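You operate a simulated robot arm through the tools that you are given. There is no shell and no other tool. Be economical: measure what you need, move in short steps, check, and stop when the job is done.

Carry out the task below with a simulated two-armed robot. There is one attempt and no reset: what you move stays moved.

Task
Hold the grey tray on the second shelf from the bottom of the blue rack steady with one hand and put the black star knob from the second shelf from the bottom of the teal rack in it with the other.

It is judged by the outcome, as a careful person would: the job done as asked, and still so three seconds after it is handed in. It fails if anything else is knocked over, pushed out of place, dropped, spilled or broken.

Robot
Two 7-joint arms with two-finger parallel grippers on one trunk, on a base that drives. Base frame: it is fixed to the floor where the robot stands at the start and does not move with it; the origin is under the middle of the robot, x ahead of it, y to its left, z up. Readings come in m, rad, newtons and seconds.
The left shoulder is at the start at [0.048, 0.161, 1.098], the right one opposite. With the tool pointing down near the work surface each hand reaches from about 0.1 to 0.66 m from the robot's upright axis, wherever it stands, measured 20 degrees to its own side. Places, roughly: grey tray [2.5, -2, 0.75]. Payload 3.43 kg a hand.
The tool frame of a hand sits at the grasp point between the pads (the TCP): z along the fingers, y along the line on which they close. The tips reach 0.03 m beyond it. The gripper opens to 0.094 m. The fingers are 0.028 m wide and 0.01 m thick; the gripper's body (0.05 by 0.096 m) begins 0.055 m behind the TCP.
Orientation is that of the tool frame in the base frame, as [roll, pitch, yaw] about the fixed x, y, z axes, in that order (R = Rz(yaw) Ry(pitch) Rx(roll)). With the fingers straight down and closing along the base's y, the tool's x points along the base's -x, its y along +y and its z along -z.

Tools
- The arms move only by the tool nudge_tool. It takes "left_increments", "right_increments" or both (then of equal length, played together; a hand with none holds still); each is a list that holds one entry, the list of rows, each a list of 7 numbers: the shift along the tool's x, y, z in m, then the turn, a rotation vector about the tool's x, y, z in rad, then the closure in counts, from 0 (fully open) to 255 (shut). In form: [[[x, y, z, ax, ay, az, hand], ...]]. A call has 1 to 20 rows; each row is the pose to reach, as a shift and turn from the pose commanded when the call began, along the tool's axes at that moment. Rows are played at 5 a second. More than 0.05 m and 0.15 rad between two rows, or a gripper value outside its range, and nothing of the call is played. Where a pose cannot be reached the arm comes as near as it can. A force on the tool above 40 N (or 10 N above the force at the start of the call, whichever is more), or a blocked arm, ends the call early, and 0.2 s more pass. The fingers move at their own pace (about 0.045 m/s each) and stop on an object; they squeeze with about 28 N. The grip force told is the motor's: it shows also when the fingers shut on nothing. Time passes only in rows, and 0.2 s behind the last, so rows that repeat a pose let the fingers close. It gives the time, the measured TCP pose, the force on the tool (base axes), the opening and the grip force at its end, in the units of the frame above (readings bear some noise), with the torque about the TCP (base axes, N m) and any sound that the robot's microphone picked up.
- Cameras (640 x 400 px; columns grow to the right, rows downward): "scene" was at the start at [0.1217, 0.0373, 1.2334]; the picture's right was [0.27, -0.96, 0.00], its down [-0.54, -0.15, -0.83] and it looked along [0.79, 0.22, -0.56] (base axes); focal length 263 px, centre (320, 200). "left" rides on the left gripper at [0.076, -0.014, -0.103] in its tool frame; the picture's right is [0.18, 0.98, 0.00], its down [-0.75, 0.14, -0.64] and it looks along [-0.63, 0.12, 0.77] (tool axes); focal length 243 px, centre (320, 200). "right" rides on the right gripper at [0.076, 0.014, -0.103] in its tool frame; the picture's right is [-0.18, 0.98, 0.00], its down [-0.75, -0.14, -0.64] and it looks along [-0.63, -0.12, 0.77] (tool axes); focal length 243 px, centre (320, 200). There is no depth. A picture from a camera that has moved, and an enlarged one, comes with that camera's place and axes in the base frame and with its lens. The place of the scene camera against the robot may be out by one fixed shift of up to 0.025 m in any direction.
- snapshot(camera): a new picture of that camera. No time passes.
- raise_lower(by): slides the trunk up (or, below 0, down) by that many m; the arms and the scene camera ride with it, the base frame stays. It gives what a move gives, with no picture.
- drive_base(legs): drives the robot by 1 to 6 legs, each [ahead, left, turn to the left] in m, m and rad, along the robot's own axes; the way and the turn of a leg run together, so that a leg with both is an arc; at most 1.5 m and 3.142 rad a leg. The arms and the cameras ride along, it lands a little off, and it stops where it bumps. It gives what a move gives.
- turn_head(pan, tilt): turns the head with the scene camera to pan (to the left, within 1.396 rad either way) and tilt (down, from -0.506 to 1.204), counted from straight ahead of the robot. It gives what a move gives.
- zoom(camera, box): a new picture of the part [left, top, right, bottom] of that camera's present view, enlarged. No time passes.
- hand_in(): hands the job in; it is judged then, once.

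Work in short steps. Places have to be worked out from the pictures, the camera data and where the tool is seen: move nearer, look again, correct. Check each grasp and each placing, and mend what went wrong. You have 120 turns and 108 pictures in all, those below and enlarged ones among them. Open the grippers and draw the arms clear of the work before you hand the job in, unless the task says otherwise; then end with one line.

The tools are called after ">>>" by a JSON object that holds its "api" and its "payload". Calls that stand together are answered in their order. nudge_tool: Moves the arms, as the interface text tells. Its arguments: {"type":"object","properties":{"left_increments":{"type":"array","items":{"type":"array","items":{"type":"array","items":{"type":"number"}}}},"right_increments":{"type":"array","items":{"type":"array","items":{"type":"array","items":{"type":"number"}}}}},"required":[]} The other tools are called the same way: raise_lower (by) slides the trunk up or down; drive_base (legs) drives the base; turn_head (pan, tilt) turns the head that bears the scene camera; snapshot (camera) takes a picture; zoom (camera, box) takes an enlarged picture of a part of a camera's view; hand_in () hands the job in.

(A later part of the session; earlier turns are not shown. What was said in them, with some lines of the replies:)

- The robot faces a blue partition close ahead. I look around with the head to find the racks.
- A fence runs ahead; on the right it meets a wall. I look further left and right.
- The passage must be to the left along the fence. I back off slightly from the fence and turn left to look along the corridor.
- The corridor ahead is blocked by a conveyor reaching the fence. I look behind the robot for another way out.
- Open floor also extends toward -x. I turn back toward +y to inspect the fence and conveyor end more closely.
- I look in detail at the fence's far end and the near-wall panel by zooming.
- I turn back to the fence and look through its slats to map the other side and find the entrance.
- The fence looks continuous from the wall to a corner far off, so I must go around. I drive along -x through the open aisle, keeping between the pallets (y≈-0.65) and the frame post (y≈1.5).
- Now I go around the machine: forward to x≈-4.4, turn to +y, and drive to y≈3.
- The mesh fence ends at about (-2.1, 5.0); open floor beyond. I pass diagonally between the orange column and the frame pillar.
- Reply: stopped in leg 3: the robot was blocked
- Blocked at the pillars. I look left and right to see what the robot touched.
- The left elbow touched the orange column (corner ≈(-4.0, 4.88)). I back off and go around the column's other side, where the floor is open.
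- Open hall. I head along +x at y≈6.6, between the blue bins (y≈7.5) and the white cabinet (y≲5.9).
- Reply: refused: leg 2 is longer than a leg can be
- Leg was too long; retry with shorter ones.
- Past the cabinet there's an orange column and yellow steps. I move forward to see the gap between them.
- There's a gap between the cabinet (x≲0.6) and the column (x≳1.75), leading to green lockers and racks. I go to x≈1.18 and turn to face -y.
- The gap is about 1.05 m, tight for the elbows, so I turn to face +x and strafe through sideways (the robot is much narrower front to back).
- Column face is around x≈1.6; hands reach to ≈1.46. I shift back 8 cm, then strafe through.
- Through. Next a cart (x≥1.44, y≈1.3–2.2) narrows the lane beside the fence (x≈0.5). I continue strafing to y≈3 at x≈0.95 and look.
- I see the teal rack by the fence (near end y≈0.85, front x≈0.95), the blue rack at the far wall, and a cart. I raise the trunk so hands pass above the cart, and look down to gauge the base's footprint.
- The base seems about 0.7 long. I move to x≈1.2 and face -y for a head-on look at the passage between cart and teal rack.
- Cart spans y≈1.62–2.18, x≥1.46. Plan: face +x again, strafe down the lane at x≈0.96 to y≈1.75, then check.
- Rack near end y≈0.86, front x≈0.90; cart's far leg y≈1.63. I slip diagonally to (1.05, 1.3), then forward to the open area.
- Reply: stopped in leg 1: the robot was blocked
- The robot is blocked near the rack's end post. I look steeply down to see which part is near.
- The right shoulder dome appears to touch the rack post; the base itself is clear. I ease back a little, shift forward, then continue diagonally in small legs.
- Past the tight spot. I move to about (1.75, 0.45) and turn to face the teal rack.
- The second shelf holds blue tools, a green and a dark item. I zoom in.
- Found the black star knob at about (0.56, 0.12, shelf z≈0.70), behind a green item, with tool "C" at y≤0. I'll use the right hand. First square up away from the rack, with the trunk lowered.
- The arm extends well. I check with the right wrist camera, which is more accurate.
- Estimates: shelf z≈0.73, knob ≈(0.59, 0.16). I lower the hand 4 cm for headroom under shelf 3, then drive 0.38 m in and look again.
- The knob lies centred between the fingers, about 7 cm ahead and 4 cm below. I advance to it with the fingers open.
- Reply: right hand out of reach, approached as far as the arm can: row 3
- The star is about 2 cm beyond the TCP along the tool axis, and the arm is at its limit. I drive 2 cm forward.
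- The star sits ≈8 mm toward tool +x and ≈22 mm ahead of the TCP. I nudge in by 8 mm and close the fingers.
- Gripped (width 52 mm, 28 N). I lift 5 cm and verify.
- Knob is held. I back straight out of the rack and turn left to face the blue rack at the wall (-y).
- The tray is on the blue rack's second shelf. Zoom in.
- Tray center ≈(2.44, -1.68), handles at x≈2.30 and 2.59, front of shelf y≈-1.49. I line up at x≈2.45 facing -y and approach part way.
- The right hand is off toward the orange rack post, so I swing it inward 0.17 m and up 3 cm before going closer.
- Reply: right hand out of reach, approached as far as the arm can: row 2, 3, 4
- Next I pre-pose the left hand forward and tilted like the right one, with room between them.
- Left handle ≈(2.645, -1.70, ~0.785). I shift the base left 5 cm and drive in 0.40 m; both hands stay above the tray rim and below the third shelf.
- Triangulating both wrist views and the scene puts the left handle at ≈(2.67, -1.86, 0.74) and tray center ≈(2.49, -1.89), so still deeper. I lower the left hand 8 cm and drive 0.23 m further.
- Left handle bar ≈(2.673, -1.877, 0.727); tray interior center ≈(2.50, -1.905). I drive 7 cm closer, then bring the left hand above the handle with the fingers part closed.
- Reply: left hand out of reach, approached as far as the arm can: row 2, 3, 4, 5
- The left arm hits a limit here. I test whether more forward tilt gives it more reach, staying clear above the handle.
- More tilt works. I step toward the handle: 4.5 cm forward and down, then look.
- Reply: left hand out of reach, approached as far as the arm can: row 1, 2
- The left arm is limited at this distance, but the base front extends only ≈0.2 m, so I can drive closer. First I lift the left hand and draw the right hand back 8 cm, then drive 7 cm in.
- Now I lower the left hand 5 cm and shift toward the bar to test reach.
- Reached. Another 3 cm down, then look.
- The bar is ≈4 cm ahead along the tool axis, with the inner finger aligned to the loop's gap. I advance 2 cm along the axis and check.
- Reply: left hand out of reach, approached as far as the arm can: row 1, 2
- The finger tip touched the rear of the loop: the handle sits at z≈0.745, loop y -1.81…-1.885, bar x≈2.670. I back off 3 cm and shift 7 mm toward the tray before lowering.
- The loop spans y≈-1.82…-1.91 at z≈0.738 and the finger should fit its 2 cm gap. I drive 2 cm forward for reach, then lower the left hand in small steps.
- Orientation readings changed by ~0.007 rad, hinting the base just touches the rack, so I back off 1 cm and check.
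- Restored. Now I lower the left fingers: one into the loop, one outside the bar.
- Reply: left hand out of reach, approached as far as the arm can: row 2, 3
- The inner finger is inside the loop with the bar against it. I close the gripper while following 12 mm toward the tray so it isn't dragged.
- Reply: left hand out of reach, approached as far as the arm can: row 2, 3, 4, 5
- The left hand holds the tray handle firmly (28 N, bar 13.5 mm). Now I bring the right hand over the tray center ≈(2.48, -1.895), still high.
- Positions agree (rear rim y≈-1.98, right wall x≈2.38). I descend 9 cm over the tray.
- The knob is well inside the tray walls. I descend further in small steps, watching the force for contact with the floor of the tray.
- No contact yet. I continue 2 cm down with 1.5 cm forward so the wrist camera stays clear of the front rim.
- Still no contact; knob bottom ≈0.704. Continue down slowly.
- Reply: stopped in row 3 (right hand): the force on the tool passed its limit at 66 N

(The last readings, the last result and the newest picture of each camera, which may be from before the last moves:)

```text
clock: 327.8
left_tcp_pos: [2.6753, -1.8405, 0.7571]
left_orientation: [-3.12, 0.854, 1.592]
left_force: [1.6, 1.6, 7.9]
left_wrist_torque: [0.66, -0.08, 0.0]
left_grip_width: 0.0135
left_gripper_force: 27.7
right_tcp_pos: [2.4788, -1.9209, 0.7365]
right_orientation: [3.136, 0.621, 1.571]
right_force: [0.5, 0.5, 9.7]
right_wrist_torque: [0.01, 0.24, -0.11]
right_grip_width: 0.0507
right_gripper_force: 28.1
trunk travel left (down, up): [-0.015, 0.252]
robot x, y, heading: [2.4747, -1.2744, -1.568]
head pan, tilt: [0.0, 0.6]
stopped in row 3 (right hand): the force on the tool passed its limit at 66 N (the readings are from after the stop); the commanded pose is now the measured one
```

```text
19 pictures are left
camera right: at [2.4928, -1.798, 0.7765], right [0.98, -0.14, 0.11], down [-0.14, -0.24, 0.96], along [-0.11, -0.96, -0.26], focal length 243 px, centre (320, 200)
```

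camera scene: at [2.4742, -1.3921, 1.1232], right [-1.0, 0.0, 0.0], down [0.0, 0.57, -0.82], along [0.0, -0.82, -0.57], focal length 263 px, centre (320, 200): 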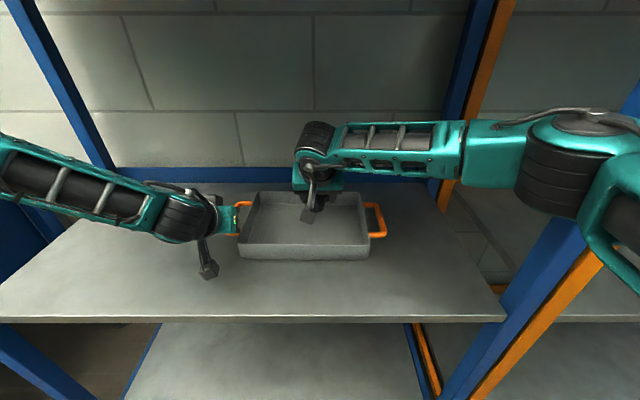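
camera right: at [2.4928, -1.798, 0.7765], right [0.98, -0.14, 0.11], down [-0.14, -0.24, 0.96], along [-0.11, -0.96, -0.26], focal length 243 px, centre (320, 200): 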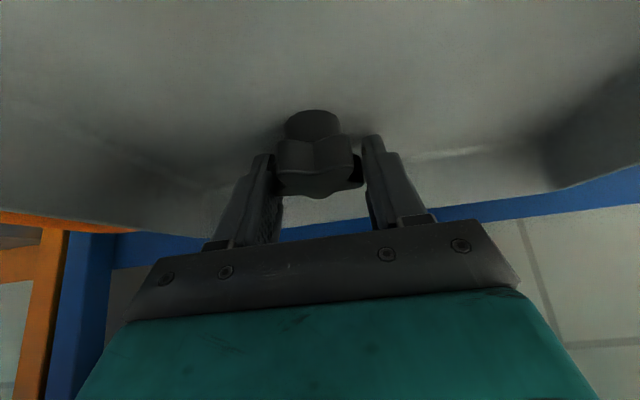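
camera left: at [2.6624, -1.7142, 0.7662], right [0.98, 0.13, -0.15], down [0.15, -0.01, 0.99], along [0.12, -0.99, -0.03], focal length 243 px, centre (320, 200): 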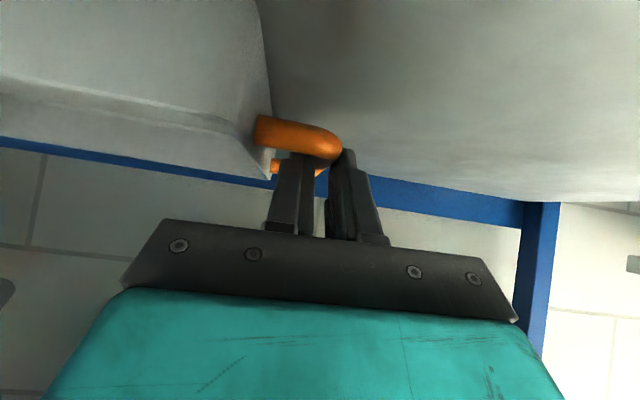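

Contact with the tray floor. I relieve 2 mm and open the right fingers.

>>> {"api": "nudge_tool", "payload": {"right_increments": [[[-0.001, 0, -0.002, 0, 0, 0, 255], [-0.001, 0, -0.002, 0, 0, 0, 180], [-0.001, 0, -0.002, 0, 0, 0, 60], [-0.001, 0, -0.002, 0, 0, 0, 0], [-0.001, 0, -0.002, 0, 0, 0, 0], [-0.001, 0, -0.002, 0, 0, 0, 0]]]}}

>>> {"api": "snapshot", "payload": {"camera": "right"}}

```text
clock: 329.2
left_tcp_pos: [2.6751, -1.8428, 0.7569]
left_orientation: [-3.12, 0.855, 1.593]
left_force: [0.6, -7.1, 15.2]
left_wrist_torque: [-0.62, -0.02, -0.02]
left_grip_width: 0.0134
left_gripper_force: 27.8
right_tcp_pos: [2.4767, -1.9195, 0.7363]
right_orientation: [3.138, 0.617, 1.572]
right_force: [3.2, 1.9, 12.0]
right_wrist_torque: [-0.04, 0.43, -0.09]
right_grip_width: 0.0924
right_gripper_force: 0.1
trunk travel left (down, up): [-0.015, 0.252]
robot x, y, heading: [2.4776, -1.2755, -1.573]
head pan, tilt: [0.0, 0.6]
```

```text
18 pictures are left
camera right: at [2.4922, -1.7969, 0.7769], right [0.98, -0.15, 0.11], down [-0.14, -0.24, 0.96], along [-0.11, -0.96, -0.26], focal length 243 px, centre (320, 200)
```

right: 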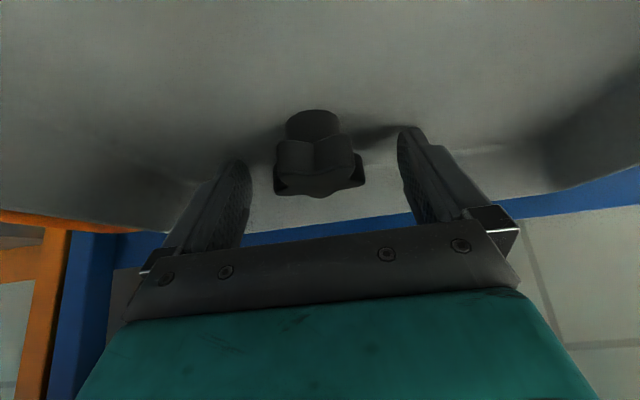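

The knob is released in the tray. I raise the right hand straight up 12 cm.

>>> {"api": "nudge_tool", "payload": {"right_increments": [[[-0.006, 0, -0.008, 0, 0, 0, 0], [-0.023, 0, -0.033, 0, 0, 0, 0], [-0.046, 0, -0.065, 0, 0, 0, 0], [-0.069, 0, -0.098, 0, 0, 0, 0]]]}}

>>> {"api": "snapshot", "payload": {"camera": "right"}}

>>> {"api": "zoom", "payload": {"camera": "scene", "box": [200, 130, 440, 280]}}

```text
clock: 330.2
left_tcp_pos: [2.6746, -1.8411, 0.7574]
left_orientation: [-3.122, 0.853, 1.591]
left_force: [1.9, -4.2, 18.1]
left_wrist_torque: [-0.5, -0.06, 0.02]
left_grip_width: 0.0136
left_gripper_force: 28.0
right_tcp_pos: [2.4763, -1.9203, 0.8564]
right_orientation: [3.139, 0.616, 1.574]
right_force: [-0.5, 0.0, 0.1]
right_wrist_torque: [0.01, -0.01, 0.02]
right_grip_width: 0.0939
right_gripper_force: 0.0
trunk travel left (down, up): [-0.015, 0.252]
robot x, y, heading: [2.4762, -1.2767, -1.573]
head pan, tilt: [0.0, 0.6]
```

```text
17 pictures are left
camera right: at [2.4905, -1.7984, 0.8966], right [0.98, -0.15, 0.11], down [-0.14, -0.25, 0.96], along [-0.11, -0.96, -0.26], focal length 243 px, centre (320, 200)
```

right: 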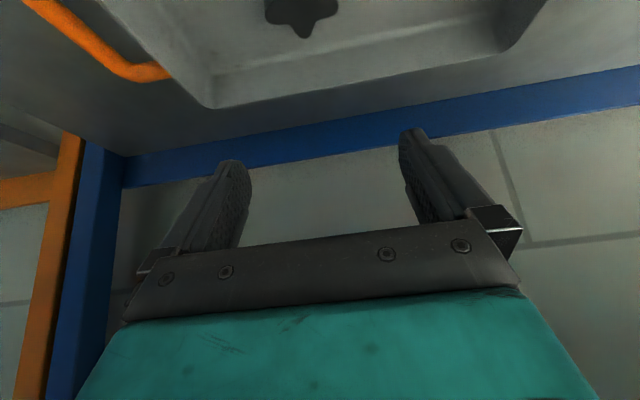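

```text
2.67 times, centred on (320, 205) of scene
camera zoom: at [2.4736, -1.3904, 1.1234], right [-1.0, 0.0, 0.0], down [0.0, 0.56, -0.83], along [0.0, -0.83, -0.56], focal length 700 px, centre (320, 187)
```

zoom: 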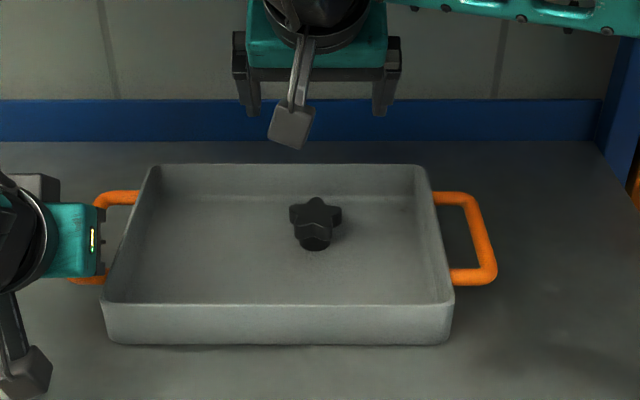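

The knob sits upright in the tray. Now I ease the left hand's pressure, open it just enough (≈3 cm) and then lift it straight out of the loop.

>>> {"api": "nudge_tool", "payload": {"left_increments": [[[-0.002, 0, -0.002, 0, 0, 0, 255], [-0.002, 0, -0.002, 0, 0, 0, 215], [-0.002, 0, -0.002, 0, 0, 0, 185], [-0.002, 0, -0.002, 0, 0, 0, 178], [-0.002, 0, -0.002, 0, 0, 0, 178]]]}}

>>> {"api": "snapshot", "payload": {"camera": "left"}}

```text
clock: 331.4
left_tcp_pos: [2.6757, -1.8413, 0.7568]
left_orientation: [-3.122, 0.848, 1.591]
left_force: [0.1, 1.1, -0.1]
left_wrist_torque: [0.03, 0.0, -0.03]
left_grip_width: 0.0284
left_gripper_force: 0.1
right_tcp_pos: [2.4756, -1.9216, 0.8565]
right_orientation: [3.14, 0.614, 1.573]
right_force: [-0.4, 0.4, 0.3]
right_wrist_torque: [0.01, -0.02, -0.01]
right_grip_width: 0.0942
right_gripper_force: 0.0
trunk travel left (down, up): [-0.015, 0.252]
robot x, y, heading: [2.4736, -1.2746, -1.575]
head pan, tilt: [0.0, 0.6]
```

```text
15 pictures are left
camera left: at [2.6626, -1.7131, 0.7685], right [0.98, 0.13, -0.15], down [0.15, -0.02, 0.99], along [0.12, -0.99, -0.03], focal length 243 px, centre (320, 200)
```

left: 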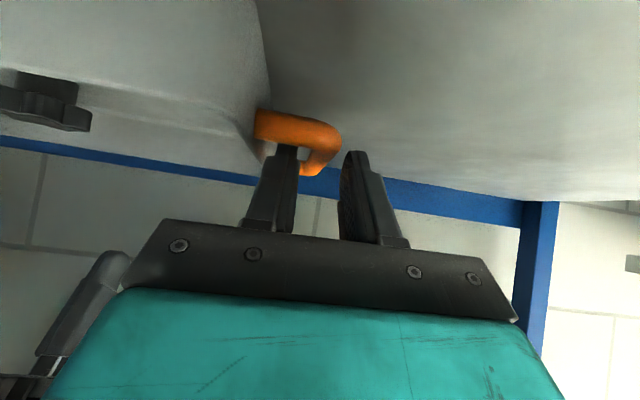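

Both forces are zero. I lift the left hand straight up 6 cm.

>>> {"api": "nudge_tool", "payload": {"left_increments": [[[-0.011, 0, -0.01, 0, 0, 0, 178], [-0.023, 0, -0.02, 0, 0, 0, 178], [-0.034, 0, -0.03, 0, 0, 0, 178], [-0.045, 0, -0.04, 0, 0, 0, 178]]]}}

>>> {"api": "snapshot", "payload": {"camera": "left"}}

>>> {"api": "snapshot", "payload": {"camera": "scene"}}

```text
clock: 332.4
left_tcp_pos: [2.677, -1.841, 0.8185]
left_orientation: [-3.122, 0.85, 1.591]
left_force: [0.3, -0.7, -0.4]
left_wrist_torque: [-0.01, 0.0, 0.0]
left_grip_width: 0.0284
left_gripper_force: 0.1
right_tcp_pos: [2.4764, -1.9214, 0.8561]
right_orientation: [3.138, 0.615, 1.573]
right_force: [-0.2, -1.0, -0.4]
right_wrist_torque: [0.02, 0.0, -0.02]
right_grip_width: 0.0939
right_gripper_force: 0.0
trunk travel left (down, up): [-0.015, 0.252]
robot x, y, heading: [2.474, -1.2775, -1.572]
head pan, tilt: [0.0, 0.6]
```

```text
14 pictures are left
camera left: at [2.6636, -1.7127, 0.8292], right [0.98, 0.13, -0.15], down [0.15, -0.01, 0.99], along [0.12, -0.99, -0.03], focal length 243 px, centre (320, 200)
```

left: 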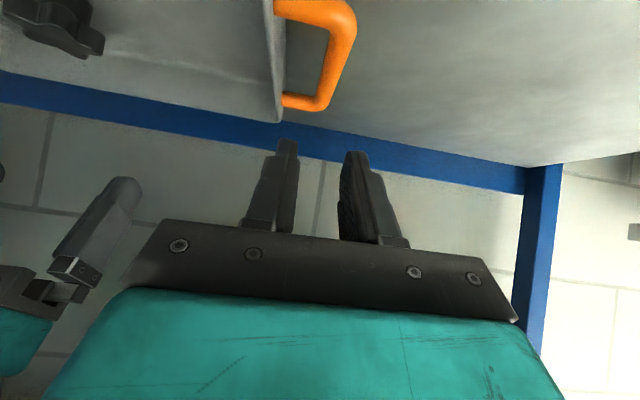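

```text
13 pictures are left
camera scene: at [2.474, -1.3916, 1.1232], right [-1.0, 0.0, 0.0], down [0.0, 0.56, -0.83], along [0.0, -0.83, -0.56], focal length 263 px, centre (320, 200)
```

scene: 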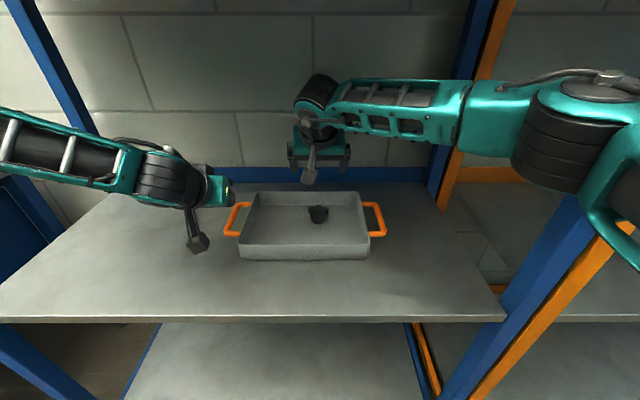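

The tray rests with the knob inside and both hands are free. I open the left gripper, then back the base straight out.

>>> {"api": "nudge_tool", "payload": {"left_increments": [[[-0.015, 0, -0.013, 0, 0, 0, 100], [-0.03, 0, -0.026, 0, 0, 0, 0], [-0.03, 0, -0.026, 0, 0, 0, 0]]]}}

>>> {"api": "drive_base", "payload": {"legs": [[-0.5, 0, 0]]}}

>>> {"api": "zoom", "payload": {"camera": "scene", "box": [200, 80, 420, 218]}}

>>> {"api": "snapshot", "payload": {"camera": "scene"}}

```text
clock: 333.2
left_tcp_pos: [2.6771, -1.8409, 0.8576]
left_orientation: [-3.121, 0.85, 1.591]
left_force: [0.0, -0.1, 0.4]
left_wrist_torque: [0.03, -0.01, 0.02]
left_grip_width: 0.094
left_gripper_force: 0.0
right_tcp_pos: [2.4761, -1.9221, 0.8549]
right_orientation: [3.138, 0.614, 1.572]
right_force: [0.2, 0.1, 0.6]
right_wrist_torque: [0.01, 0.0, 0.0]
right_grip_width: 0.0938
right_gripper_force: 0.0
trunk travel left (down, up): [-0.015, 0.252]
robot x, y, heading: [2.4764, -1.2781, -1.572]
head pan, tilt: [0.0, 0.6]
```

```text
clock: 336.2
left_tcp_pos: [2.6818, -1.3366, 0.8587]
left_orientation: [-3.122, 0.849, 1.603]
left_force: [0.6, 1.1, 0.2]
left_wrist_torque: [-0.01, -0.01, -0.06]
left_grip_width: 0.094
left_gripper_force: 0.0
right_tcp_pos: [2.4818, -1.4182, 0.8553]
right_orientation: [3.138, 0.615, 1.586]
right_force: [0.0, 0.4, -0.2]
right_wrist_torque: [-0.01, 0.01, 0.0]
right_grip_width: 0.0939
right_gripper_force: 0.1
trunk travel left (down, up): [-0.015, 0.252]
robot x, y, heading: [2.4762, -0.7716, -1.567]
head pan, tilt: [0.0, 0.6]
```

```text
2.90 times, centred on (310, 149) of scene
camera zoom: at [2.474, -0.8887, 1.1232], right [-1.0, -0.01, 0.0], down [0.0, 0.56, -0.83], along [0.01, -0.83, -0.56], focal length 761 px, centre (349, 348)
```

zoom: 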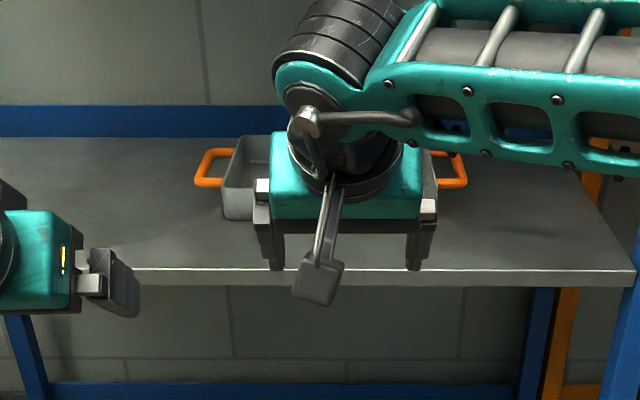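

```text
11 pictures are left
camera scene: at [2.474, -0.8887, 1.1232], right [-1.0, -0.01, 0.0], down [0.0, 0.56, -0.83], along [0.01, -0.83, -0.56], focal length 263 px, centre (320, 200)
```

scene: 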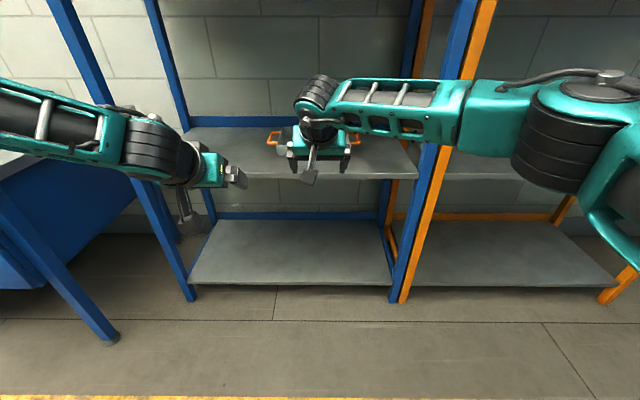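

The tray stands undisturbed on its shelf with the knob in it, both grippers are open and the arms are clear of the rack. I hand in.

>>> {"api": "hand_in", "payload": {}}

```text
The job is handed in.
```

The black star knob is in the grey tray on the blue rack's second shelf. I held the tray by its left handle while I placed the knob, then let go and moved both arms clear. On the drive there, the left arm bumped an orange column and the robot bumped the teal rack's end post. At the blue rack, the base seemed to touch the front lightly. I saw nothing knocked over or dropped.
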